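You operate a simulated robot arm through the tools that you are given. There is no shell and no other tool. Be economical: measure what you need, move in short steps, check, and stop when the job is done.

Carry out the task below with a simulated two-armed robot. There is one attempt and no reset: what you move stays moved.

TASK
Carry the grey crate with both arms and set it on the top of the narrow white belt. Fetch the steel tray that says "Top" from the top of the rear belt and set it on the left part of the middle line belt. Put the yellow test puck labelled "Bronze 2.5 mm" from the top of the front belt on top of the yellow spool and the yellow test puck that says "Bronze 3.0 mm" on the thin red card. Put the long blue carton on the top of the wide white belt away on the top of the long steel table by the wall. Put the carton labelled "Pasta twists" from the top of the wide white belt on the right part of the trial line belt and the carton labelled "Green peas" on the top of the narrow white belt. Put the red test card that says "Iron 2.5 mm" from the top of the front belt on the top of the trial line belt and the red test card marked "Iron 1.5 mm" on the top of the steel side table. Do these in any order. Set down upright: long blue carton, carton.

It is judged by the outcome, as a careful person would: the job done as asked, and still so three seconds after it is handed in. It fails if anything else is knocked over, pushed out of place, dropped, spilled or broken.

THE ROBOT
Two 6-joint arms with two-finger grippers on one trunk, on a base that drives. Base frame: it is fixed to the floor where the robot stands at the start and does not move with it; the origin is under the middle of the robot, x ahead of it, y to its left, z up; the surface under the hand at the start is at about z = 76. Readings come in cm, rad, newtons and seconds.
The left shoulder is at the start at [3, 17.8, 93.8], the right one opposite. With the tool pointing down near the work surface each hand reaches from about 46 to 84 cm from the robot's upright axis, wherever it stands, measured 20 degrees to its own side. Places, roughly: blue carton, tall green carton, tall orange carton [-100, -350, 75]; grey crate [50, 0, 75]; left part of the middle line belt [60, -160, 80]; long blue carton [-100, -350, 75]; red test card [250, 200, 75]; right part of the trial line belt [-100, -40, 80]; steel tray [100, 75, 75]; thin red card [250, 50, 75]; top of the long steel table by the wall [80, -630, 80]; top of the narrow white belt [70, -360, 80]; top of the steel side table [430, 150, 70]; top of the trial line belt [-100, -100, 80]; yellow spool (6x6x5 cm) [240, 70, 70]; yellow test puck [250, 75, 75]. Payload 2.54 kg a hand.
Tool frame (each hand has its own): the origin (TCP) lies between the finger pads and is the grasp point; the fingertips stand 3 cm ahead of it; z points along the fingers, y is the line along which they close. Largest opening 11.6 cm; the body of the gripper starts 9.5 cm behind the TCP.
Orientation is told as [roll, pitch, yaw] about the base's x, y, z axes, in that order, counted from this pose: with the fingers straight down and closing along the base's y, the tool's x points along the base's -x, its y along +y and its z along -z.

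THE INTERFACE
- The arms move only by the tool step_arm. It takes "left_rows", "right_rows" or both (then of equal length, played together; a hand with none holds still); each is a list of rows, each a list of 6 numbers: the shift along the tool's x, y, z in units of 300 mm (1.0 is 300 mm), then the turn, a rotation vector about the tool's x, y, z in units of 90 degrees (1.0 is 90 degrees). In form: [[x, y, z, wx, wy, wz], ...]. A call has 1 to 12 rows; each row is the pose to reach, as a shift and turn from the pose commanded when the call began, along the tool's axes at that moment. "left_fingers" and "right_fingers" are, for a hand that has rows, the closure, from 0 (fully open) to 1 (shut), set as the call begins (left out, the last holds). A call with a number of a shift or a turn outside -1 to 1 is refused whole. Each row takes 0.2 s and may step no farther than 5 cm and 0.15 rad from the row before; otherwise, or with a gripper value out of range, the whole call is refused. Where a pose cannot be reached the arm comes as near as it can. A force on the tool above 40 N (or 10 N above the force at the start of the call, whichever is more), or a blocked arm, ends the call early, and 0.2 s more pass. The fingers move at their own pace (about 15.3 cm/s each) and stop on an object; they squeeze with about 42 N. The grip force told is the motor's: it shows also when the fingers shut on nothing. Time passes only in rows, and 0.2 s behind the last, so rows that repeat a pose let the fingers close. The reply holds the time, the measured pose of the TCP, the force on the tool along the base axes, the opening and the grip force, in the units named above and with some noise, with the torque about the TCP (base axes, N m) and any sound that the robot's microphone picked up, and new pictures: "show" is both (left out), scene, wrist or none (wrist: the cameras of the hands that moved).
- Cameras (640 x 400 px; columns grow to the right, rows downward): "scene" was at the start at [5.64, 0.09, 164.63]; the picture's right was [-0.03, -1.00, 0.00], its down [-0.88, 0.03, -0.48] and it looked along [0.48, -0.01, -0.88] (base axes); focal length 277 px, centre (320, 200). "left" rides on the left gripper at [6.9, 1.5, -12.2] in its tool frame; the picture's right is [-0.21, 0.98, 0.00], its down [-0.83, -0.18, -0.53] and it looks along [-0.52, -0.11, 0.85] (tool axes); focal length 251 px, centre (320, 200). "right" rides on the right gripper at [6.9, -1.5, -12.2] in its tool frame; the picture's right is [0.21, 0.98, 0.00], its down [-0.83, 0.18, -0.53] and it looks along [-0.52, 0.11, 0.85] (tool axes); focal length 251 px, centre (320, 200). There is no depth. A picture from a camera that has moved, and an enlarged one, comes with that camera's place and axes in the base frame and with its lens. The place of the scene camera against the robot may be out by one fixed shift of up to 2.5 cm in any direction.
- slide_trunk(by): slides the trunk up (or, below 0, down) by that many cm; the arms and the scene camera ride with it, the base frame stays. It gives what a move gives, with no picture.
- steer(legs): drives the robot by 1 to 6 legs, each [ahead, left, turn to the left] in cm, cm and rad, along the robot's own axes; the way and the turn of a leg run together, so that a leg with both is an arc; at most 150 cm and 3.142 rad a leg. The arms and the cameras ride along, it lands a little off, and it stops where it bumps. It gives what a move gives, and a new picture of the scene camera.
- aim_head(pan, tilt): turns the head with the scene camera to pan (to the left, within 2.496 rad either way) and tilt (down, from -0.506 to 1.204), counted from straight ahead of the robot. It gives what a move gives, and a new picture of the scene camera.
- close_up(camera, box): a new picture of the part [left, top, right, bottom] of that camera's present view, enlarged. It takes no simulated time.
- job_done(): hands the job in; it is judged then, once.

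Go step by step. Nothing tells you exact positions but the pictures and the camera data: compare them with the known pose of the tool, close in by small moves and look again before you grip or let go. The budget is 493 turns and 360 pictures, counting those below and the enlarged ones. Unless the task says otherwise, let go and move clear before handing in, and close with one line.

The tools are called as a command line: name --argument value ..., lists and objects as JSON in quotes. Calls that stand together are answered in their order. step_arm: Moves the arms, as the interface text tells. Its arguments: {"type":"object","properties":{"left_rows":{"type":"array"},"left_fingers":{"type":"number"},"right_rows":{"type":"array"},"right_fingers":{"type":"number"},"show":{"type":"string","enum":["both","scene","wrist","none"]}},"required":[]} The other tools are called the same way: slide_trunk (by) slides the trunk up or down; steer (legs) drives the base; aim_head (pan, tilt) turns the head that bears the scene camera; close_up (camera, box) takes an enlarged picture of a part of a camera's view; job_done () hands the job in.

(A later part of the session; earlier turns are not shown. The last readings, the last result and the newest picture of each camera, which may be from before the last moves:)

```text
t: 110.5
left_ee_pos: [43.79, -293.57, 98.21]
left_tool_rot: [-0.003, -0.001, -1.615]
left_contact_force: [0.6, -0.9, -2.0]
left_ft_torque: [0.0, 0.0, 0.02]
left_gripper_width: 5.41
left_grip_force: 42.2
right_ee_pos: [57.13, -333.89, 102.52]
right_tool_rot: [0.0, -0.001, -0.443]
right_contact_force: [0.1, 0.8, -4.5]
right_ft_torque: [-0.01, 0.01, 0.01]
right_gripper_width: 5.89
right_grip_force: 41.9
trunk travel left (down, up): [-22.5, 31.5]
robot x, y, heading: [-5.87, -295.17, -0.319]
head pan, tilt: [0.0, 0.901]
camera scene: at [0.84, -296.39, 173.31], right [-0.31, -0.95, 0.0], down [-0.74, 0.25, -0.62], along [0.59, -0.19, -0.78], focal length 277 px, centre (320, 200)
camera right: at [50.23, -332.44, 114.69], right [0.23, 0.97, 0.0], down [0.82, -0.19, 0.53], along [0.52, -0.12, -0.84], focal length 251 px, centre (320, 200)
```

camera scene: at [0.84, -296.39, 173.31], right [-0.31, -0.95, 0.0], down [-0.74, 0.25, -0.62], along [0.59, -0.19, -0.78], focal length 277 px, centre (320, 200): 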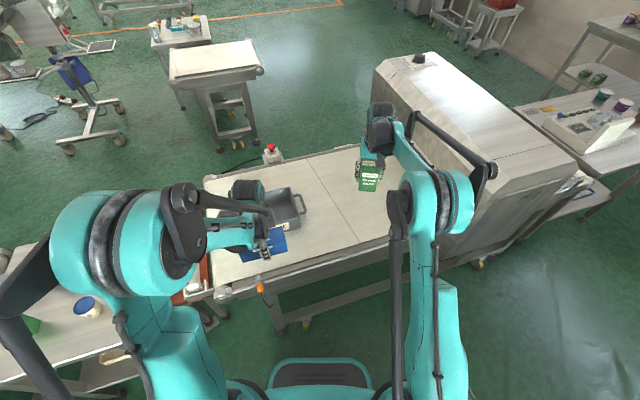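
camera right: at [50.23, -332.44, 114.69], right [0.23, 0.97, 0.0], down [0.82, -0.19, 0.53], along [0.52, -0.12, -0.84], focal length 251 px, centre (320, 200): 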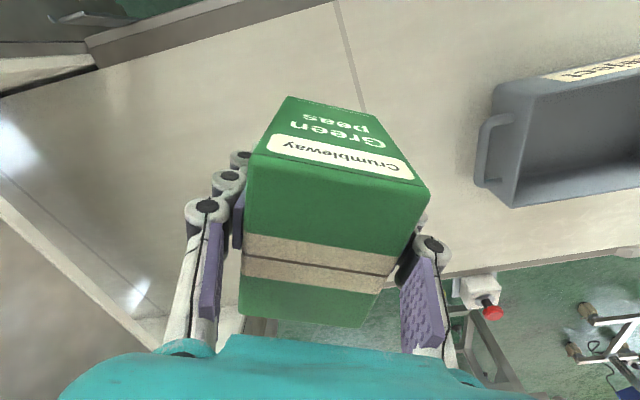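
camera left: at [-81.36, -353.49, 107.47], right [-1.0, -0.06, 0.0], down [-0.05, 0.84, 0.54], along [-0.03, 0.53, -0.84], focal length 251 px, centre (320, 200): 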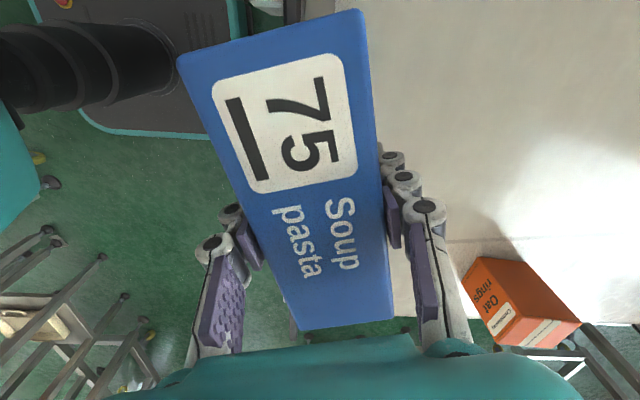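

step_arm --right_rows '[[0, 0.12, 0, 0, 0, 0], [0, 0.223, 0, 0, 0, 0], [0, 0.223, 0.12, 0, 0, 0], [0, 0.223, 0.24, 0, 0, 0], [0, 0.223, 0.36, 0, 0, 0], [0, 0.223, 0.36, 0, 0, 0]]' --show "both"

```text
t: 111.9
left_ee_pos: [43.8, -293.62, 98.23]
left_tool_rot: [-0.004, 0.0, -1.614]
left_contact_force: [-0.2, -0.3, -2.0]
left_ft_torque: [-0.02, -0.01, 0.01]
left_gripper_width: 5.4
left_grip_force: 42.1
right_ee_pos: [59.89, -327.96, 91.78]
right_tool_rot: [0.0, 0.0, -0.444]
right_contact_force: [0.4, 0.4, -3.9]
right_ft_torque: [-0.01, -0.02, 0.01]
right_gripper_width: 5.91
right_grip_force: 41.8
trunk travel left (down, up): [-22.5, 31.5]
robot x, y, heading: [-5.66, -295.14, -0.322]
head pan, tilt: [0.0, 0.901]
camera scene: at [0.87, -296.34, 173.31], right [-0.31, -0.95, 0.0], down [-0.74, 0.25, -0.62], along [0.59, -0.2, -0.78], focal length 277 px, centre (320, 200)
camera right: at [52.99, -326.58, 103.97], right [0.23, 0.97, 0.0], down [0.82, -0.19, 0.53], along [0.52, -0.12, -0.84], focal length 251 px, centre (320, 200)
```

scene: 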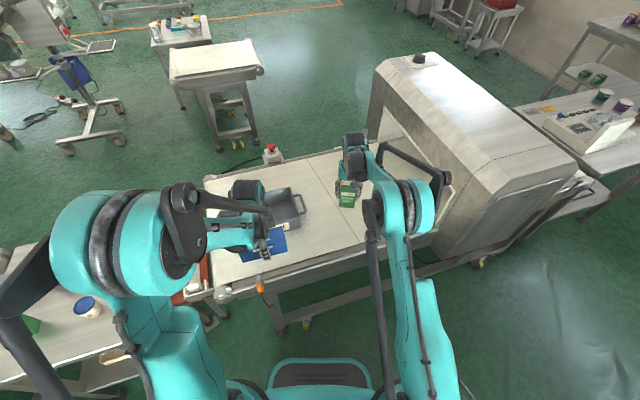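
right: 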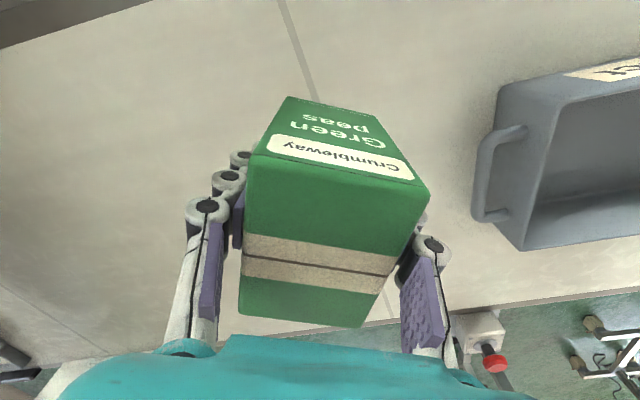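

step_arm --right_rows '[[0, 0, 0.03, 0, 0, 0], [0, 0, 0.06, 0, 0, 0], [0, 0, 0.08, 0, 0, 0], [0, 0, 0.1, 0, 0, 0], [0, 0, 0.12, 0, 0, 0], [0, 0, 0.14, 0, 0, 0], [0, 0, 0.16, 0, 0, 0], [0, 0, 0.18, 0, 0, 0], [0, 0, 0.2, 0, 0, 0]]' --show "none"

```text
t: 113.9
left_ee_pos: [43.89, -293.69, 98.14]
left_tool_rot: [-0.003, -0.001, -1.613]
left_contact_force: [0.3, -0.5, -2.4]
left_ft_torque: [0.02, -0.01, 0.01]
left_gripper_width: 5.39
left_grip_force: 42.4
right_ee_pos: [59.94, -327.99, 85.52]
right_tool_rot: [-0.001, -0.001, -0.444]
right_contact_force: [-0.3, 0.5, -3.9]
right_ft_torque: [0.03, 0.04, 0.0]
right_gripper_width: 5.92
right_grip_force: 41.7
trunk travel left (down, up): [-22.5, 31.5]
robot x, y, heading: [-5.67, -295.13, -0.317]
head pan, tilt: [0.0, 0.901]
```

step_arm --right_rows '[[0, 0, 0.015, 0, 0, 0], [0, 0, 0.03, 0, 0, 0], [0, 0, 0.045, 0, 0, 0], [0, 0, 0.06, 0, 0, 0], [0, 0, 0.075, 0, 0, 0], [0, 0, 0.09, 0, 0, 0], [0, 0, 0.105, 0, 0, 0], [0, 0, 0.12, 0, 0, 0], [0, 0, 0.135, 0, 0, 0], [0, 0, 0.15, 0, 0, 0]]' --show "wrist"

```text
t: 116.1
left_ee_pos: [43.85, -293.71, 98.21]
left_tool_rot: [-0.003, 0.0, -1.614]
left_contact_force: [-0.3, -0.2, -2.9]
left_ft_torque: [-0.01, -0.02, 0.01]
left_gripper_width: 5.43
left_grip_force: 41.7
right_ee_pos: [59.99, -328.08, 81.14]
right_tool_rot: [0.001, -0.002, -0.443]
right_contact_force: [0.6, -0.2, -4.5]
right_ft_torque: [-0.02, -0.03, -0.01]
right_gripper_width: 5.91
right_grip_force: 41.8
trunk travel left (down, up): [-22.5, 31.5]
robot x, y, heading: [-5.72, -295.5, -0.318]
head pan, tilt: [0.0, 0.901]
camera right: at [53.09, -326.56, 93.42], right [0.23, 0.97, 0.0], down [0.82, -0.19, 0.53], along [0.52, -0.12, -0.85], focal length 251 px, centre (320, 200)
```

right: 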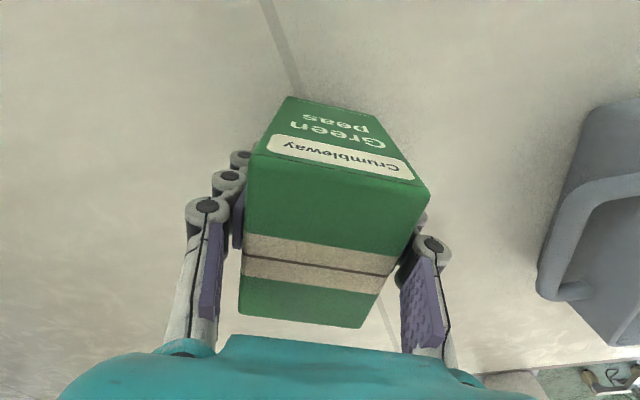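

step_arm --right_rows '[[0, 0, 0.015, 0, 0, 0], [0, 0, 0.03, 0, 0, 0], [0, 0, 0.045, 0, 0, 0], [0, 0, 0.06, 0, 0, 0], [0, 0, 0.075, 0, 0, 0], [0, 0, 0.09, 0, 0, 0], [0, 0, 0.105, 0, 0, 0]]' --show "wrist"

```text
t: 117.7
left_ee_pos: [43.6, -293.46, 98.22]
left_tool_rot: [0.0, -0.002, -1.615]
left_contact_force: [-0.6, 1.2, -2.5]
left_ft_torque: [-0.01, 0.02, 0.02]
left_gripper_width: 5.42
left_grip_force: 41.7
right_ee_pos: [59.76, -327.91, 78.39]
right_tool_rot: [0.0, -0.003, -0.443]
right_contact_force: [-0.6, -0.3, 35.2]
right_ft_torque: [0.05, 0.18, 0.02]
right_gripper_width: 5.94
right_grip_force: 42.1
trunk travel left (down, up): [-22.5, 31.5]
robot x, y, heading: [-5.58, -295.35, -0.324]
head pan, tilt: [0.0, 0.901]
camera right: at [52.82, -326.46, 90.55], right [0.23, 0.97, 0.0], down [0.82, -0.19, 0.54], along [0.52, -0.12, -0.84], focal length 251 px, centre (320, 200)
```

right: 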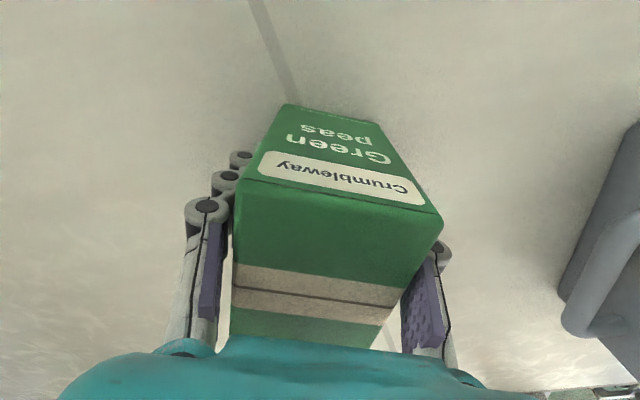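

Contact — the green carton stands on the belt. Opening and rising.

step_arm --right_rows '[[0, 0, 0, 0, 0, 0], [0, 0, 0, 0, 0, 0], [0, 0, -0.1, 0, 0, 0], [0, 0, -0.25, 0, 0, 0], [0, 0, -0.4, 0, 0, 0], [0, 0, -0.55, 0, 0, 0], [0, 0, -0.7, 0, 0, 0]]' --right_fingers 0.3 --show "both"

```text
t: 119.3
left_ee_pos: [43.79, -293.51, 98.26]
left_tool_rot: [-0.003, -0.002, -1.616]
left_contact_force: [0.1, 0.7, -3.1]
left_ft_torque: [-0.02, -0.02, -0.01]
left_gripper_width: 5.4
left_grip_force: 41.7
right_ee_pos: [59.96, -328.09, 99.58]
right_tool_rot: [-0.001, -0.001, -0.442]
right_contact_force: [-0.6, 0.2, 0.2]
right_ft_torque: [-0.02, 0.0, 0.0]
right_gripper_width: 8.12
right_grip_force: 0.1
trunk travel left (down, up): [-22.5, 31.5]
robot x, y, heading: [-5.67, -295.43, -0.318]
head pan, tilt: [0.0, 0.901]
camera scene: at [0.79, -296.32, 173.31], right [-0.31, -0.95, 0.0], down [-0.74, 0.25, -0.62], along [0.59, -0.2, -0.78], focal length 277 px, centre (320, 200)
camera right: at [52.99, -326.65, 111.64], right [0.23, 0.97, 0.0], down [0.82, -0.19, 0.54], along [0.52, -0.12, -0.84], focal length 251 px, centre (320, 200)
```

scene: 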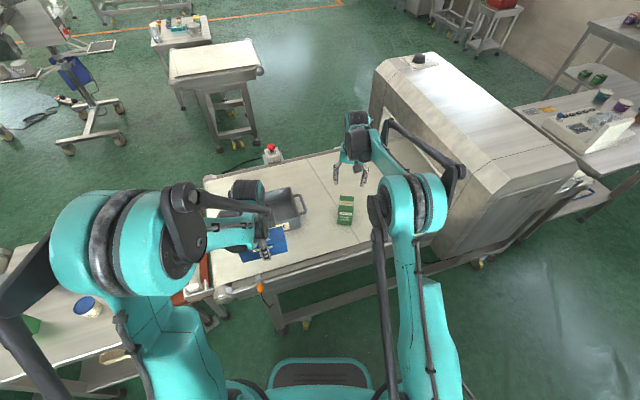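
right: 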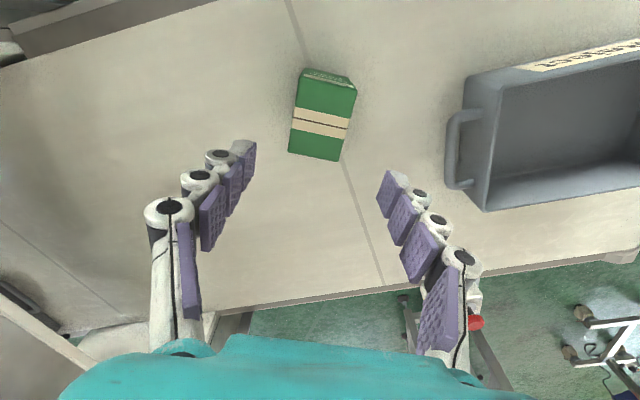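

Green carton is placed upright. Retracting the right arm, raising the trunk, and turning toward the wall with the long carton.

step_arm --right_rows '[[0.1, 0, -0.1, 0, 0, 0], [0.24, -0.05, -0.15, 0, 0, 0], [0.38, -0.12, -0.15, 0, 0, 0], [0.52, -0.16, -0.15, 0, 0, 0], [0.6, -0.2, -0.15, 0, 0, 0]]' --show "none"

slide_trunk --by 20

steer --legs '[[-12, 0, 0], [0, 0, -1.252]]'

aim_head --pan 0.2 --tilt 0.45

```text
t: 120.5
left_ee_pos: [43.73, -293.59, 98.16]
left_tool_rot: [-0.003, 0.0, -1.614]
left_contact_force: [0.3, 0.9, -1.6]
left_ft_torque: [-0.01, -0.02, -0.01]
left_gripper_width: 5.4
left_grip_force: 41.5
right_ee_pos: [40.74, -325.65, 103.57]
right_tool_rot: [-0.001, -0.002, -0.443]
right_contact_force: [-1.0, 0.2, -0.5]
right_ft_torque: [0.05, -0.02, 0.03]
right_gripper_width: 8.12
right_grip_force: 0.0
trunk travel left (down, up): [-22.5, 31.5]
robot x, y, heading: [-5.81, -295.06, -0.317]
head pan, tilt: [0.0, 0.901]
```

```text
t: 122.7
left_ee_pos: [43.78, -293.7, 118.1]
left_tool_rot: [-0.004, 0.001, -1.616]
left_contact_force: [-0.4, 0.4, -2.5]
left_ft_torque: [0.02, -0.02, 0.01]
left_gripper_width: 5.41
left_grip_force: 41.8
right_ee_pos: [40.9, -325.65, 123.6]
right_tool_rot: [0.0, -0.003, -0.443]
right_contact_force: [-0.3, -0.2, 0.1]
right_ft_torque: [-0.01, 0.01, 0.0]
right_gripper_width: 8.1
right_grip_force: 0.0
trunk travel left (down, up): [-42.5, 11.5]
robot x, y, heading: [-5.48, -295.65, -0.321]
head pan, tilt: [0.0, 0.901]
```

```text
t: 127.1
left_ee_pos: [-0.23, -337.9, 118.13]
left_tool_rot: [-0.004, -0.001, -2.873]
left_contact_force: [0.7, -0.5, -3.0]
left_ft_torque: [-0.03, 0.01, 0.02]
left_gripper_width: 5.41
left_grip_force: 41.8
right_ee_pos: [-31.68, -344.94, 123.63]
right_tool_rot: [-0.001, -0.001, -1.699]
right_contact_force: [0.5, -1.0, 0.0]
right_ft_torque: [-0.02, -0.04, 0.0]
right_gripper_width: 8.11
right_grip_force: 0.0
trunk travel left (down, up): [-42.5, 11.5]
robot x, y, heading: [-17.22, -291.45, -1.578]
head pan, tilt: [0.0, 0.901]
camera scene: at [-14.92, -295.77, 193.3], right [-1.0, 0.01, 0.0], down [0.0, 0.78, -0.62], along [0.0, -0.62, -0.78], focal length 277 px, centre (320, 200)
```

scene: 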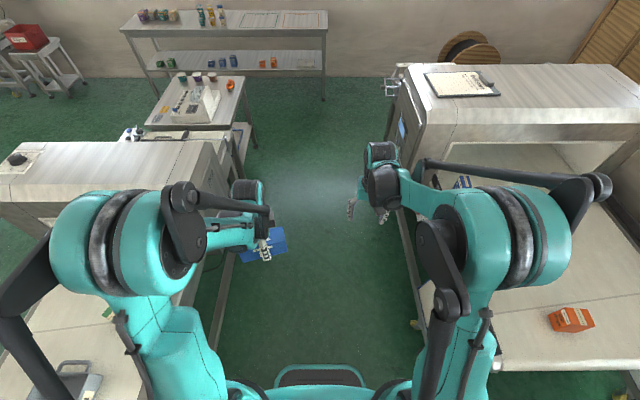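

```text
t: 128.0
left_ee_pos: [-0.25, -338.11, 118.13]
left_tool_rot: [-0.004, 0.0, -2.873]
left_contact_force: [0.4, 0.7, -2.2]
left_ft_torque: [0.02, 0.04, 0.01]
left_gripper_width: 5.37
left_grip_force: 41.9
right_ee_pos: [-31.64, -345.04, 123.65]
right_tool_rot: [-0.001, -0.002, -1.7]
right_contact_force: [0.4, 0.7, 0.1]
right_ft_torque: [0.0, 0.01, 0.01]
right_gripper_width: 8.1
right_grip_force: 0.1
trunk travel left (down, up): [-42.5, 11.5]
robot x, y, heading: [-17.24, -291.35, -1.578]
head pan, tilt: [0.201, 0.45]
camera scene: at [-13.08, -297.24, 197.13], right [-0.98, -0.19, 0.0], down [-0.08, 0.43, -0.9], along [0.17, -0.88, -0.44], focal length 277 px, centre (320, 200)
```

scene: 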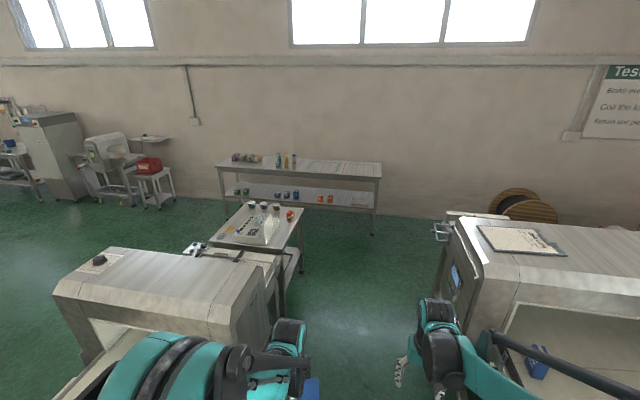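

The long steel table spans about x -24…167, front edge y≈-582. I'll extend the arms forward to narrow the elbows, raise fully and pass down the corridor at x≈-10.

step_arm --left_rows '[[-0.037, 0.133, 0, 0, 0, 0], [-0.073, 0.267, 0, 0, 0, 0], [-0.11, 0.4, 0, 0, 0, 0], [-0.147, 0.533, 0, 0, 0, 0], [-0.183, 0.667, 0, 0, 0, 0], [-0.22, 0.8, 0, 0, 0, 0]]' --right_rows '[[-0.121, 0.016, 0, 0, 0, 0], [-0.242, 0.032, 0, 0, 0, 0], [-0.363, 0.048, 0, 0, 0, 0], [-0.485, 0.063, 0, 0, 0, 0], [-0.606, 0.079, 0, 0, 0, 0], [-0.727, 0.095, 0, 0, 0, 0]]' --show "none"

slide_trunk --by 11

steer --legs '[[60, 7, 0.007]]'

```text
t: 129.4
left_ee_pos: [-0.18, -363.15, 117.65]
left_tool_rot: [-0.005, 0.0, -2.872]
left_contact_force: [-1.2, -0.7, -3.3]
left_ft_torque: [0.06, 0.04, -0.02]
left_gripper_width: 5.41
left_grip_force: 42.5
right_ee_pos: [-31.6, -367.35, 123.38]
right_tool_rot: [0.001, 0.002, -1.7]
right_contact_force: [0.4, 0.4, 0.5]
right_ft_torque: [0.09, -0.02, 0.0]
right_gripper_width: 8.12
right_grip_force: 0.0
trunk travel left (down, up): [-42.5, 11.5]
robot x, y, heading: [-17.07, -291.52, -1.576]
head pan, tilt: [0.201, 0.45]
```

```text
t: 130.8
left_ee_pos: [-0.08, -362.67, 129.04]
left_tool_rot: [-0.005, 0.0, -2.874]
left_contact_force: [0.0, 0.4, -1.7]
left_ft_torque: [0.0, 0.02, 0.01]
left_gripper_width: 5.41
left_grip_force: 41.9
right_ee_pos: [-31.58, -367.08, 134.62]
right_tool_rot: [0.001, -0.002, -1.7]
right_contact_force: [0.6, -0.1, -0.6]
right_ft_torque: [-0.02, 0.01, 0.01]
right_gripper_width: 8.13
right_grip_force: 0.1
trunk travel left (down, up): [-53.5, 0.5]
robot x, y, heading: [-17.33, -291.26, -1.576]
head pan, tilt: [0.201, 0.45]
```

```text
t: 134.2
left_ee_pos: [7.44, -422.57, 129.07]
left_tool_rot: [-0.003, -0.001, -2.862]
left_contact_force: [0.3, 1.0, -3.3]
left_ft_torque: [0.01, 0.08, -0.04]
left_gripper_width: 5.4
left_grip_force: 41.6
right_ee_pos: [-23.98, -427.19, 134.76]
right_tool_rot: [0.0, -0.002, -1.692]
right_contact_force: [0.2, -0.4, 0.2]
right_ft_torque: [-0.01, 0.03, 0.04]
right_gripper_width: 8.12
right_grip_force: 0.0
trunk travel left (down, up): [-53.5, 0.5]
robot x, y, heading: [-9.86, -351.4, -1.562]
head pan, tilt: [0.201, 0.45]
camera scene: at [-6.14, -357.29, 208.14], right [-0.98, -0.2, 0.0], down [-0.09, 0.43, -0.9], along [0.18, -0.88, -0.44], focal length 277 px, centre (320, 200)
```

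scene: 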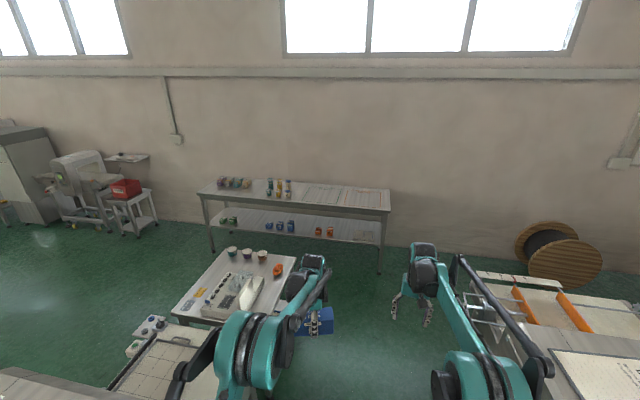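

steer --legs '[[110, 0, 0]]'

close_up --camera "scene" --box '[0, 180, 420, 400]'

```text
t: 139.9
left_ee_pos: [8.36, -534.67, 129.07]
left_tool_rot: [-0.003, 0.0, -2.858]
left_contact_force: [0.1, 0.0, -2.7]
left_ft_torque: [0.01, 0.01, 0.02]
left_gripper_width: 5.41
left_grip_force: 42.3
right_ee_pos: [-23.12, -539.48, 134.63]
right_tool_rot: [0.0, -0.003, -1.688]
right_contact_force: [0.4, -0.3, -0.1]
right_ft_torque: [0.0, 0.02, 0.0]
right_gripper_width: 8.13
right_grip_force: 0.1
trunk travel left (down, up): [-53.5, 0.5]
robot x, y, heading: [-9.65, -463.67, -1.556]
head pan, tilt: [0.201, 0.45]
camera scene: at [-5.46, -469.56, 208.14], right [-0.98, -0.21, 0.0], down [-0.09, 0.43, -0.9], along [0.19, -0.88, -0.44], focal length 277 px, centre (320, 200)
```

scene: 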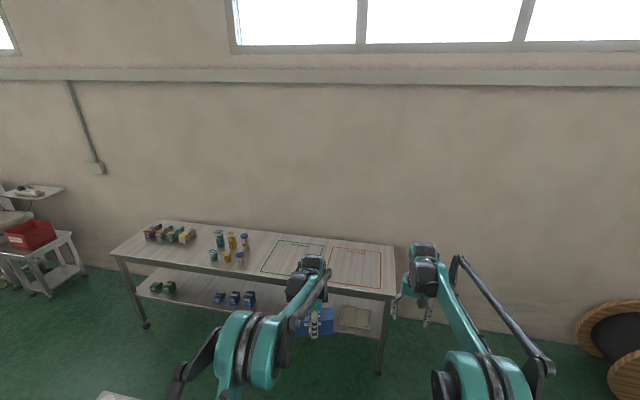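

```text
1.52 times, centred on (210, 290) of scene
camera zoom: at [-5.46, -469.56, 208.14], right [-0.98, -0.21, 0.0], down [-0.09, 0.43, -0.9], along [0.19, -0.88, -0.44], focal length 422 px, centre (488, 63)
```

zoom: 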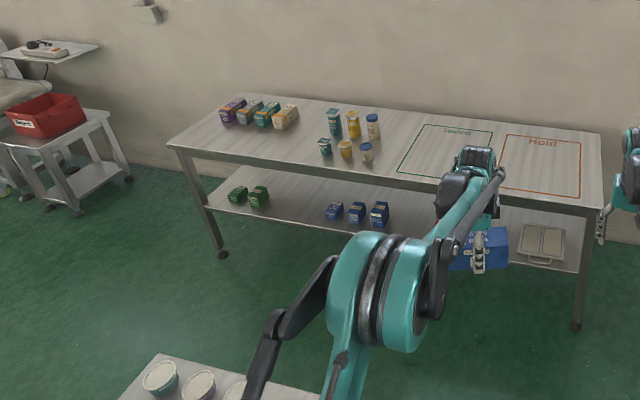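

The table top has "Tested"/"Hold" outlined areas, jars at x≈85–115 and cartons farther left; a clear strip lies at x≈65–84. I'll drive to the table and shift left.

steer --legs '[[88, 0, -0.014], [0, 55, 0]]'

aim_head --pan 0.25 --tilt 0.85

```text
t: 147.4
left_ee_pos: [63.06, -623.83, 128.99]
left_tool_rot: [-0.002, 0.001, -2.871]
left_contact_force: [0.6, 0.1, -1.8]
left_ft_torque: [0.01, -0.01, 0.01]
left_gripper_width: 5.36
left_grip_force: 41.7
right_ee_pos: [31.8, -628.25, 134.6]
right_tool_rot: [0.0, -0.002, -1.7]
right_contact_force: [-0.4, 0.7, 0.4]
right_ft_torque: [-0.01, 0.02, 0.04]
right_gripper_width: 8.12
right_grip_force: 0.1
trunk travel left (down, up): [-53.5, 0.5]
robot x, y, heading: [46.6, -552.93, -1.574]
head pan, tilt: [0.201, 0.45]
camera scene: at [50.14, -558.46, 208.14], right [-0.98, -0.19, 0.0], down [-0.08, 0.43, -0.9], along [0.17, -0.88, -0.44], focal length 277 px, centre (320, 200)
```

scene: 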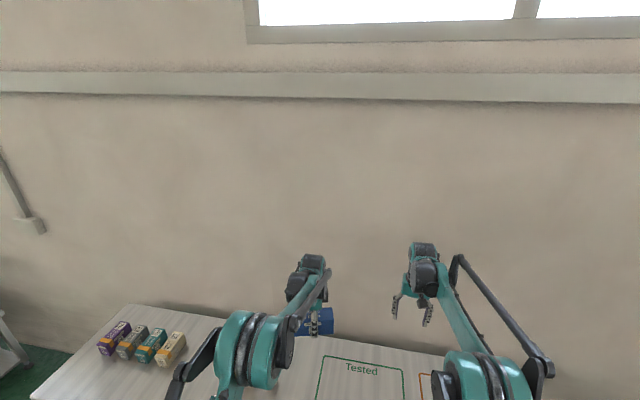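

```text
t: 148.3
left_ee_pos: [63.2, -623.96, 128.99]
left_tool_rot: [-0.004, 0.0, -2.872]
left_contact_force: [-0.2, -0.3, -2.4]
left_ft_torque: [0.01, -0.01, 0.02]
left_gripper_width: 5.41
left_grip_force: 41.2
right_ee_pos: [31.75, -628.23, 134.62]
right_tool_rot: [0.0, -0.002, -1.7]
right_contact_force: [-1.5, -0.1, -0.7]
right_ft_torque: [-0.02, 0.0, -0.03]
right_gripper_width: 8.14
right_grip_force: 0.0
trunk travel left (down, up): [-53.5, 0.5]
robot x, y, heading: [46.27, -552.91, -1.576]
head pan, tilt: [0.25, 0.85]
camera scene: at [50.32, -557.04, 204.7], right [-0.97, -0.24, 0.0], down [-0.18, 0.73, -0.66], along [0.16, -0.64, -0.75], focal length 277 px, centre (320, 200)
```

scene: 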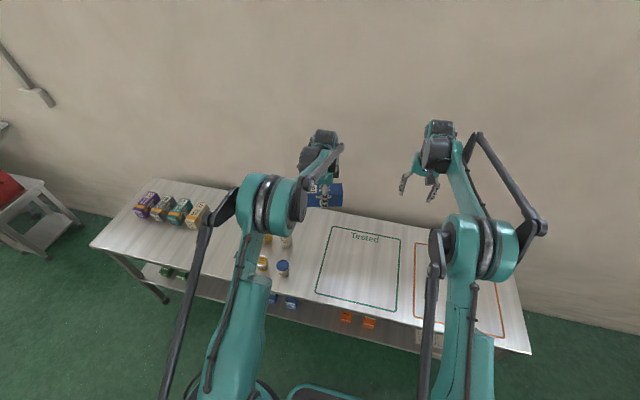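

Clear strip x≈66–79 between the "Tested" outline and the jars. Rotating the carton's long side front-to-back and positioning at x≈71.5.

step_arm --left_rows '[[0.03, 0.01, 0, 0, 0, -0.09], [0.06, 0.02, 0, 0, 0, -0.18], [0.09, 0.03, 0, 0, 0, -0.27], [0.12, 0.04, 0, 0, 0, -0.36], [0.15, 0.05, 0, 0, 0, -0.45], [0.18, 0.06, 0, 0, 0, -0.54], [0.2, 0.07, 0, 0, 0, -0.63], [0.22, 0.08, 0, 0, 0, -0.72], [0.23, 0.08, 0, 0, 0, -0.81], [0.23, 0.08, 0, 0, 0, -0.82]]' --show "none"

slide_trunk --by -28

close_up --camera "left" --box '[0, 0, 640, 400]'

close_up --camera "scene" --box '[200, 120, 500, 320]'

```text
t: 150.5
left_ee_pos: [70.43, -624.28, 129.14]
left_tool_rot: [-0.003, 0.003, -1.584]
left_contact_force: [0.4, -0.6, -3.1]
left_ft_torque: [-0.01, -0.01, -0.02]
left_gripper_width: 5.39
left_grip_force: 42.3
right_ee_pos: [31.69, -628.22, 134.71]
right_tool_rot: [0.001, -0.002, -1.7]
right_contact_force: [0.2, 0.2, 0.0]
right_ft_torque: [0.01, 0.02, 0.03]
right_gripper_width: 8.13
right_grip_force: 0.1
trunk travel left (down, up): [-53.5, 0.5]
robot x, y, heading: [46.28, -552.26, -1.575]
head pan, tilt: [0.25, 0.85]
```

```text
t: 153.3
left_ee_pos: [70.43, -624.38, 101.1]
left_tool_rot: [-0.001, 0.005, -1.586]
left_contact_force: [0.7, 0.6, -2.3]
left_ft_torque: [0.0, 0.01, -0.02]
left_gripper_width: 5.39
left_grip_force: 42.1
right_ee_pos: [31.78, -628.18, 106.72]
right_tool_rot: [0.0, -0.002, -1.7]
right_contact_force: [0.2, -0.3, 0.4]
right_ft_torque: [0.0, -0.02, 0.02]
right_gripper_width: 8.12
right_grip_force: 0.1
trunk travel left (down, up): [-25.5, 28.5]
robot x, y, heading: [46.18, -552.87, -1.578]
head pan, tilt: [0.25, 0.85]
```

```text
1.00 times, centred on (320, 200) of left (not enlarged: the box is as wide or as high as the picture)
camera zoom: at [72.03, -617.52, 113.33], right [0.97, -0.23, 0.0], down [-0.19, -0.82, 0.53], along [-0.12, -0.52, -0.85], focal length 251 px, centre (320, 200)
```

zoom: 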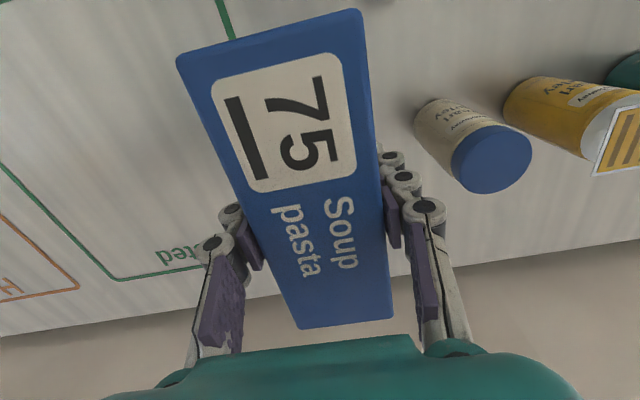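

```text
2.00 times, centred on (350, 220) of scene
camera zoom: at [50.33, -557.0, 176.7], right [-0.97, -0.24, 0.0], down [-0.18, 0.73, -0.66], along [0.16, -0.64, -0.75], focal length 554 px, centre (260, 160)
```

zoom: 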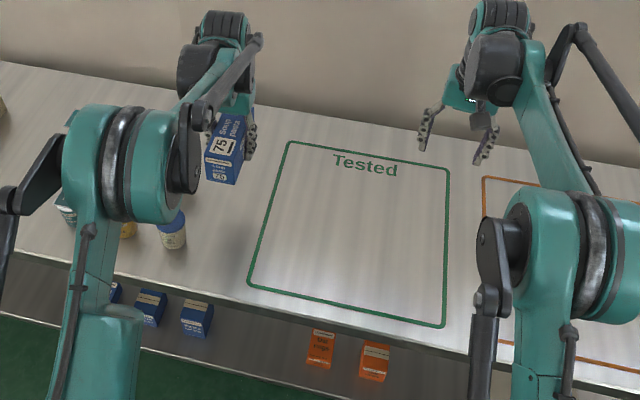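

Spot is clear: carton at x≈70.5, y≈-624. Lowering.

step_arm --left_rows '[[0, 0, 0.12, 0, 0, 0], [0, 0, 0.24, 0, 0, 0], [0, 0, 0.36, 0, 0, 0], [0, 0, 0.48, 0, 0, 0], [0, 0, 0.5, 0, 0, 0]]' --show "wrist"

close_up --camera "scene" --box '[200, 120, 500, 320]'

```text
t: 154.5
left_ee_pos: [70.43, -624.28, 86.17]
left_tool_rot: [-0.002, 0.002, -1.584]
left_contact_force: [-0.5, 0.0, -3.2]
left_ft_torque: [-0.03, -0.02, -0.01]
left_gripper_width: 5.4
left_grip_force: 42.6
right_ee_pos: [31.79, -628.18, 106.65]
right_tool_rot: [0.0, -0.002, -1.699]
right_contact_force: [0.5, -0.2, 0.0]
right_ft_torque: [0.04, 0.01, 0.01]
right_gripper_width: 8.09
right_grip_force: 0.0
trunk travel left (down, up): [-25.5, 28.5]
robot x, y, heading: [46.38, -552.82, -1.576]
head pan, tilt: [0.25, 0.85]
camera left: at [72.07, -617.56, 98.32], right [0.97, -0.23, 0.0], down [-0.19, -0.82, 0.53], along [-0.12, -0.52, -0.85], focal length 251 px, centre (320, 200)
```

left: 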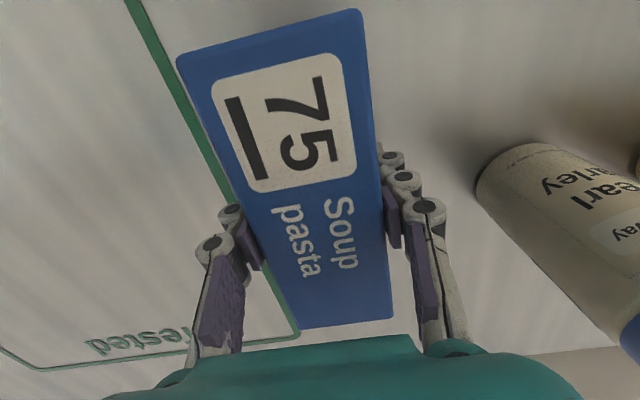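

```text
2.00 times, centred on (350, 220) of scene
camera zoom: at [50.31, -556.99, 176.7], right [-0.97, -0.24, 0.0], down [-0.18, 0.73, -0.66], along [0.16, -0.64, -0.75], focal length 554 px, centre (260, 160)
```

zoom: 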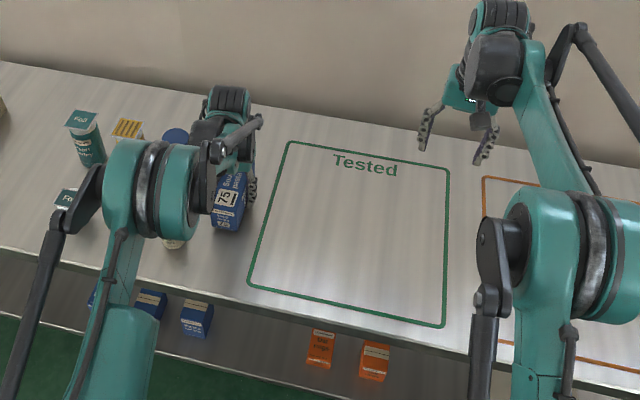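

step_arm --left_rows '[[0, 0.05, 0, 0, 0, 0], [0, 0.05, 0.015, 0, 0, 0], [0, 0.05, 0.03, 0, 0, 0], [0, 0.05, 0.045, 0, 0, 0], [0, 0.05, 0.06, 0, 0, 0], [0, 0.05, 0.075, 0, 0, 0], [0, 0.05, 0.09, 0, 0, 0], [0, 0.05, 0.105, 0, 0, 0], [0, 0.05, 0.12, 0, 0, 0], [0, 0.05, 0.135, 0, 0, 0]]' --show "wrist"

```text
t: 155.7
left_ee_pos: [72.08, -624.29, 84.93]
left_tool_rot: [0.0, 0.0, -1.584]
left_contact_force: [-0.8, 2.6, 17.4]
left_ft_torque: [0.13, 0.12, 0.05]
left_gripper_width: 5.4
left_grip_force: 41.7
right_ee_pos: [31.76, -628.12, 106.72]
right_tool_rot: [0.001, -0.003, -1.701]
right_contact_force: [0.5, 1.1, 0.7]
right_ft_torque: [0.0, -0.01, 0.01]
right_gripper_width: 8.14
right_grip_force: 0.0
trunk travel left (down, up): [-25.5, 28.5]
robot x, y, heading: [46.52, -552.59, -1.575]
head pan, tilt: [0.25, 0.85]
stopped in row 5 (left hand): the force on the tool passed its limit at 49 N (the readings are from after the stop); the commanded pose is now the measured one
camera left: at [73.56, -617.46, 97.11], right [0.97, -0.23, 0.0], down [-0.19, -0.82, 0.53], along [-0.12, -0.52, -0.84], focal length 251 px, centre (320, 200)
```

left: 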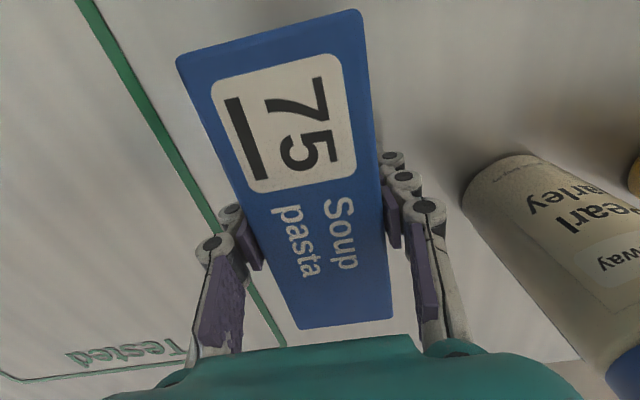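

Contact with the table. Releasing gently and rising.

step_arm --left_rows '[[0, 0, 0, 0, 0, 0], [0, 0, 0, 0, 0, 0], [0, 0, -0.1, 0, 0, 0], [0, 0, -0.25, 0, 0, 0], [0, 0, -0.4, 0, 0, 0], [0, 0, -0.55, 0, 0, 0], [0, 0, -0.7, 0, 0, 0]]' --left_fingers 0.33 --show "wrist"

```text
t: 157.3
left_ee_pos: [72.04, -624.32, 105.77]
left_tool_rot: [0.0, 0.001, -1.585]
left_contact_force: [-0.5, -0.3, 0.0]
left_ft_torque: [-0.03, -0.04, 0.02]
left_gripper_width: 7.78
left_grip_force: 0.0
right_ee_pos: [31.7, -628.15, 106.7]
right_tool_rot: [0.002, -0.002, -1.7]
right_contact_force: [0.1, 0.0, 0.3]
right_ft_torque: [-0.05, -0.01, -0.04]
right_gripper_width: 8.12
right_grip_force: 0.0
trunk travel left (down, up): [-25.5, 28.5]
robot x, y, heading: [46.22, -552.88, -1.573]
head pan, tilt: [0.25, 0.85]
camera left: at [73.61, -617.5, 117.97], right [0.97, -0.23, 0.0], down [-0.19, -0.82, 0.53], along [-0.12, -0.52, -0.85], focal length 251 px, centre (320, 200)
```

left: 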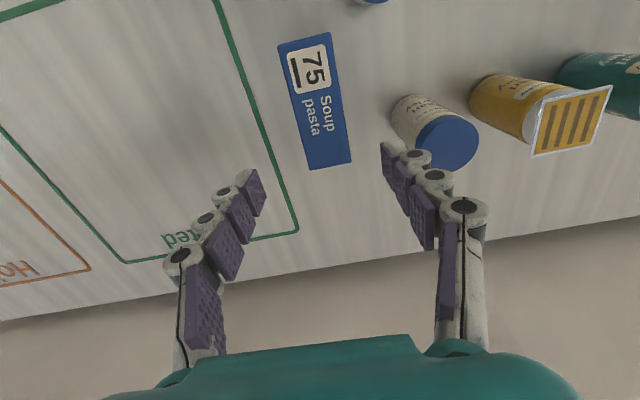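

Long carton is put away. Going back up the corridor to fetch Pasta twists.

slide_trunk --by 28

step_arm --left_rows '[[0, -0.15, 0, 0, 0, 0], [0, -0.3, 0, 0, 0, 0]]' --show "none"

steer --legs '[[0, -57, 0.003], [-110, 0, 0], [-108, 0, 0]]'

```text
t: 160.1
left_ee_pos: [72.19, -624.54, 133.57]
left_tool_rot: [0.001, 0.001, -1.585]
left_contact_force: [0.4, 0.4, -0.6]
left_ft_torque: [0.03, -0.02, 0.01]
left_gripper_width: 7.75
left_grip_force: 0.0
right_ee_pos: [31.75, -628.27, 134.6]
right_tool_rot: [0.001, 0.0, -1.701]
right_contact_force: [-0.5, -0.2, -0.1]
right_ft_torque: [-0.06, 0.04, -0.01]
right_gripper_width: 8.12
right_grip_force: 0.0
trunk travel left (down, up): [-53.5, 0.5]
robot x, y, heading: [46.3, -552.7, -1.574]
head pan, tilt: [0.25, 0.85]
```

```text
t: 160.7
left_ee_pos: [62.71, -624.32, 133.61]
left_tool_rot: [0.002, -0.001, -1.583]
left_contact_force: [-0.4, 0.4, -0.3]
left_ft_torque: [0.0, -0.04, 0.04]
left_gripper_width: 7.79
left_grip_force: 0.0
right_ee_pos: [31.61, -628.25, 134.69]
right_tool_rot: [-0.001, -0.002, -1.701]
right_contact_force: [-0.4, 0.6, -0.2]
right_ft_torque: [-0.01, -0.03, 0.03]
right_gripper_width: 8.13
right_grip_force: 0.0
trunk travel left (down, up): [-53.5, 0.5]
robot x, y, heading: [46.41, -552.47, -1.578]
head pan, tilt: [0.25, 0.85]
```

```text
t: 174.4
left_ee_pos: [3.83, -406.31, 133.58]
left_tool_rot: [0.0, -0.001, -1.58]
left_contact_force: [-0.1, -0.6, 0.6]
left_ft_torque: [0.05, 0.04, 0.0]
left_gripper_width: 7.79
left_grip_force: 0.2
right_ee_pos: [-27.44, -410.34, 134.6]
right_tool_rot: [0.0, -0.002, -1.697]
right_contact_force: [-0.3, 0.8, 0.5]
right_ft_torque: [-0.02, 0.0, 0.02]
right_gripper_width: 8.12
right_grip_force: 0.1
trunk travel left (down, up): [-53.5, 0.5]
robot x, y, heading: [-12.91, -335.01, -1.57]
head pan, tilt: [0.25, 0.85]
camera scene: at [-9.13, -339.02, 204.69], right [-0.97, -0.25, 0.0], down [-0.18, 0.73, -0.66], along [0.16, -0.64, -0.75], focal length 277 px, centre (320, 200)
```

scene: 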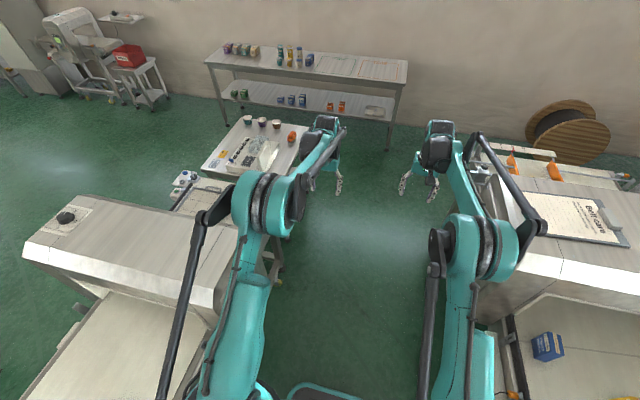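

Pulling hands in, then turning right toward Pasta twists.

step_arm --left_rows '[[0.15, 0, 0, 0, 0, 0], [0.3, 0, 0, 0, 0, 0], [0.45, 0, 0, 0, 0, 0], [0.6, 0, 0, 0, 0, 0], [0.75, 0, 0, 0, 0, 0]]' --right_rows '[[0.15, 0, 0, 0, 0, 0], [0.3, 0, 0, 0, 0, 0], [0.45, 0, 0, 0, 0, 0], [0.6, 0, 0, 0, 0, 0], [0.75, 0, 0, 0, 0, 0]]' --left_fingers 0 --show "none"

steer --legs '[[0, 0, -0.97], [22, 0, 0]]'

aim_head --pan 0 --tilt 0.95

```text
t: 175.6
left_ee_pos: [4.15, -383.27, 133.91]
left_tool_rot: [-0.001, -0.003, -1.58]
left_contact_force: [0.1, 0.4, 0.7]
left_ft_torque: [-0.09, -0.02, -0.02]
left_gripper_width: 11.61
left_grip_force: 0.0
right_ee_pos: [-24.42, -387.42, 134.86]
right_tool_rot: [-0.001, -0.007, -1.698]
right_contact_force: [0.3, 0.9, 1.3]
right_ft_torque: [-0.09, 0.01, 0.01]
right_gripper_width: 8.14
right_grip_force: 0.2
trunk travel left (down, up): [-53.5, 0.5]
robot x, y, heading: [-13.24, -334.36, -1.572]
head pan, tilt: [0.25, 0.85]
```

```text
t: 179.7
left_ee_pos: [-61.52, -388.92, 133.91]
left_tool_rot: [0.0, -0.003, -2.549]
left_contact_force: [0.1, 0.4, -0.5]
left_ft_torque: [0.0, 0.03, -0.03]
left_gripper_width: 11.64
left_grip_force: 0.0
right_ee_pos: [-81.3, -367.67, 134.75]
right_tool_rot: [0.0, -0.001, -2.664]
right_contact_force: [0.2, 0.2, -0.1]
right_ft_torque: [0.02, -0.02, 0.02]
right_gripper_width: 8.14
right_grip_force: 0.0
trunk travel left (down, up): [-53.5, 0.5]
robot x, y, heading: [-30.63, -347.05, -2.538]
head pan, tilt: [0.25, 0.85]
camera scene: at [-31.43, -350.67, 204.7], right [-0.75, 0.66, 0.0], down [0.49, 0.56, -0.66], along [-0.44, -0.5, -0.75], focal length 277 px, centre (320, 200)
```

scene: 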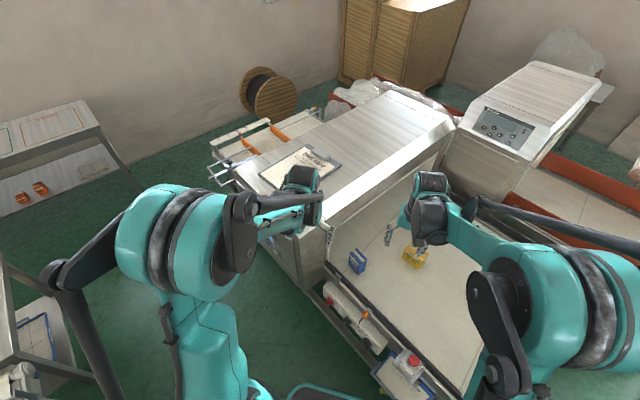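

```text
t: 180.5
left_ee_pos: [-61.7, -388.99, 133.71]
left_tool_rot: [0.001, 0.001, -2.548]
left_contact_force: [0.0, 0.9, -0.7]
left_ft_torque: [-0.01, -0.03, -0.05]
left_gripper_width: 11.59
left_grip_force: 0.1
right_ee_pos: [-81.45, -367.96, 134.66]
right_tool_rot: [-0.001, 0.0, -2.665]
right_contact_force: [-0.1, -0.8, 0.5]
right_ft_torque: [0.02, -0.02, -0.01]
right_gripper_width: 8.12
right_grip_force: 0.1
trunk travel left (down, up): [-53.5, 0.5]
robot x, y, heading: [-30.84, -347.01, -2.539]
head pan, tilt: [0.0, 0.949]
camera scene: at [-32.57, -349.13, 203.94], right [-0.57, 0.82, 0.0], down [0.67, 0.46, -0.58], along [-0.48, -0.33, -0.81], focal length 277 px, centre (320, 200)
```

scene: 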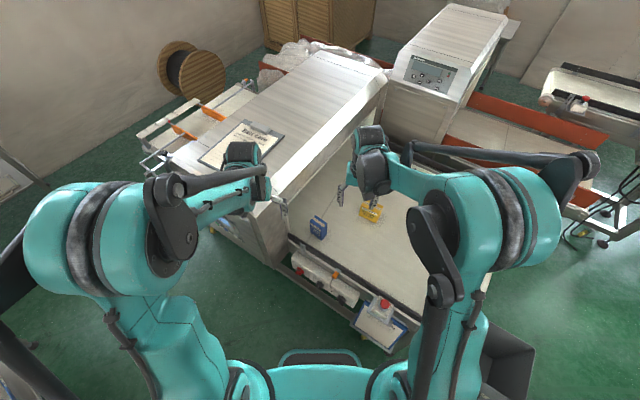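

Pasta twists stands near (-87,-389), close to the tunnel at y≈-410. I'll raise the left arm out of the way while lowering the trunk, and use the right hand.

step_arm --left_rows '[[0, 0, -0.15, 0, 0, 0], [0, 0, -0.3, 0, 0, 0], [0, 0, -0.45, 0, 0, 0], [0, 0, -0.6, 0, 0, 0], [0, 0, -0.75, 0, 0, 0], [0, 0, -0.83, 0, 0, 0]]' --right_rows '[[-0.1, 0.08, 0, 0, 0, 0], [-0.2, 0.16, 0, 0, 0, 0], [-0.3, 0.25, 0, 0, 0, 0], [-0.4, 0.33, 0, 0, 0, 0], [-0.45, 0.42, 0, 0, 0, 0], [-0.5, 0.49, 0, 0, 0, 0]]' --right_fingers 0 --show "both"

```text
t: 181.9
left_ee_pos: [-61.72, -389.0, 158.67]
left_tool_rot: [-0.001, -0.001, -2.548]
left_contact_force: [-0.4, -1.4, -0.5]
left_ft_torque: [0.02, 0.0, 0.0]
left_gripper_width: 11.61
left_grip_force: 0.0
right_ee_pos: [-88.01, -387.71, 134.68]
right_tool_rot: [-0.003, -0.001, -2.666]
right_contact_force: [-0.2, -0.2, -0.2]
right_ft_torque: [0.03, 0.03, 0.01]
right_gripper_width: 11.61
right_grip_force: 0.1
trunk travel left (down, up): [-53.5, 0.5]
robot x, y, heading: [-30.94, -346.85, -2.54]
head pan, tilt: [0.0, 0.949]
camera scene: at [-32.42, -349.16, 203.94], right [-0.57, 0.82, 0.0], down [0.67, 0.46, -0.58], along [-0.48, -0.33, -0.81], focal length 277 px, centre (320, 200)
camera right: at [-82.41, -383.33, 146.92], right [0.64, -0.77, 0.0], down [-0.65, -0.54, 0.53], along [-0.41, -0.34, -0.85], focal length 251 px, centre (320, 200)
camera left: at [-55.15, -386.49, 170.92], right [0.37, -0.93, 0.0], down [-0.79, -0.31, 0.53], along [-0.5, -0.2, -0.85], focal length 251 px, centre (320, 200)
```

scene: 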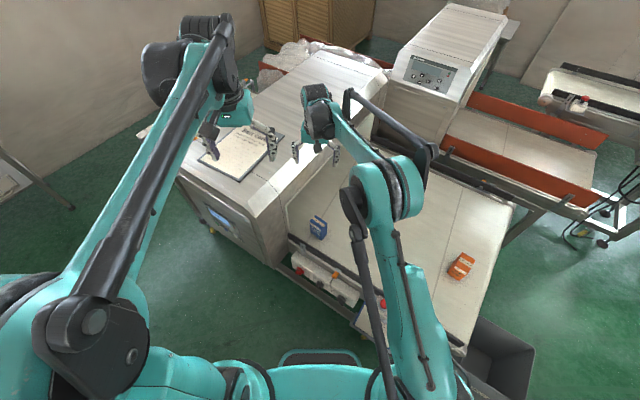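
right: 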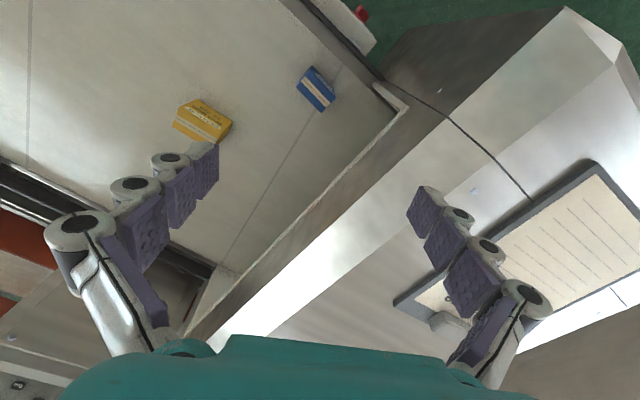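
left: 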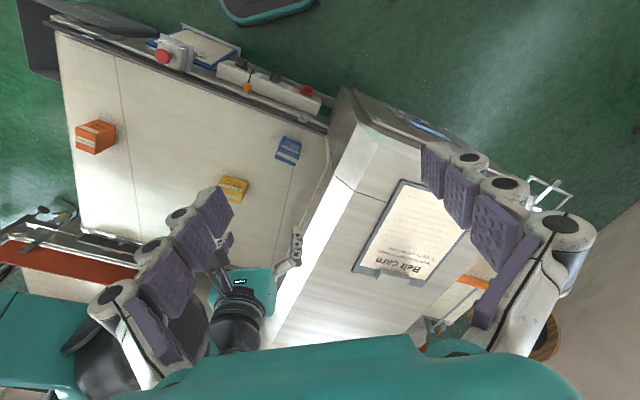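

Right hand is above it; rotating the grip by ~0.92 rad to take the short side and lowering the trunk.

step_arm --right_rows '[[-0.01, 0, 0, 0, 0, -0.09], [-0.02, 0, 0, 0, 0, -0.18], [-0.03, 0, 0, 0, 0, -0.27], [-0.04, -0.01, 0, 0, 0, -0.36], [-0.05, -0.01, 0, 0, 0, -0.45], [-0.05, -0.01, 0, 0, 0, -0.54], [-0.05, -0.01, 0, 0, 0, -0.59]]' --show "none"

slide_trunk --by -28

close_up --camera "right" --box '[0, 0, 640, 400]'

close_up --camera "scene" --box '[100, 0, 500, 266]'

```text
t: 183.5
left_ee_pos: [-61.6, -388.85, 158.62]
left_tool_rot: [0.001, 0.0, -2.548]
left_contact_force: [-0.8, -0.1, -0.4]
left_ft_torque: [-0.02, -0.03, -0.02]
left_gripper_width: 11.61
left_grip_force: 0.1
right_ee_pos: [-89.44, -388.16, 134.57]
right_tool_rot: [0.0, 0.0, -1.733]
right_contact_force: [-0.6, -0.3, 0.1]
right_ft_torque: [0.02, 0.01, -0.01]
right_gripper_width: 11.62
right_grip_force: 0.1
trunk travel left (down, up): [-53.5, 0.5]
robot x, y, heading: [-30.73, -346.81, -2.542]
head pan, tilt: [0.0, 0.949]
```

```text
t: 186.3
left_ee_pos: [-61.71, -388.88, 130.7]
left_tool_rot: [0.001, -0.001, -2.549]
left_contact_force: [0.0, -0.5, 0.3]
left_ft_torque: [0.0, 0.02, -0.01]
left_gripper_width: 11.58
left_grip_force: 0.1
right_ee_pos: [-89.49, -388.22, 106.65]
right_tool_rot: [-0.002, 0.0, -1.738]
right_contact_force: [0.2, -0.3, -0.4]
right_ft_torque: [0.01, 0.01, -0.01]
right_gripper_width: 11.58
right_grip_force: 0.0
trunk travel left (down, up): [-25.5, 28.5]
robot x, y, heading: [-30.85, -347.32, -2.539]
head pan, tilt: [0.0, 0.949]
```

```text
1.00 times, centred on (320, 200) of right (not enlarged: the box is as wide or as high as the picture)
camera zoom: at [-89.68, -381.22, 118.89], right [1.0, 0.05, 0.0], down [0.04, -0.84, 0.53], along [0.03, -0.53, -0.85], focal length 251 px, centre (320, 200)
```

zoom: 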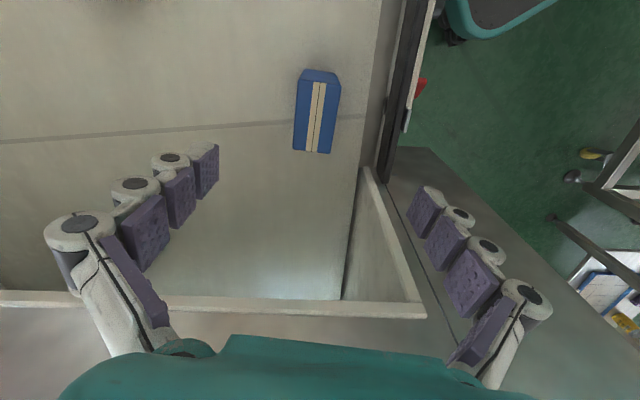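

```text
1.50 times, centred on (300, 133) of scene
camera zoom: at [-32.41, -349.01, 175.95], right [-0.57, 0.82, 0.0], down [0.67, 0.46, -0.58], along [-0.48, -0.33, -0.81], focal length 416 px, centre (350, 301)
```

zoom: 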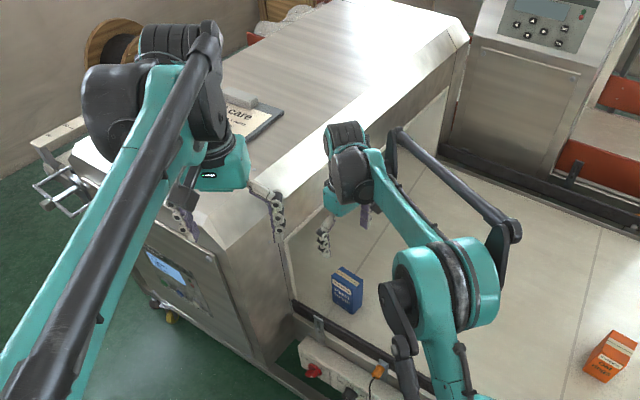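

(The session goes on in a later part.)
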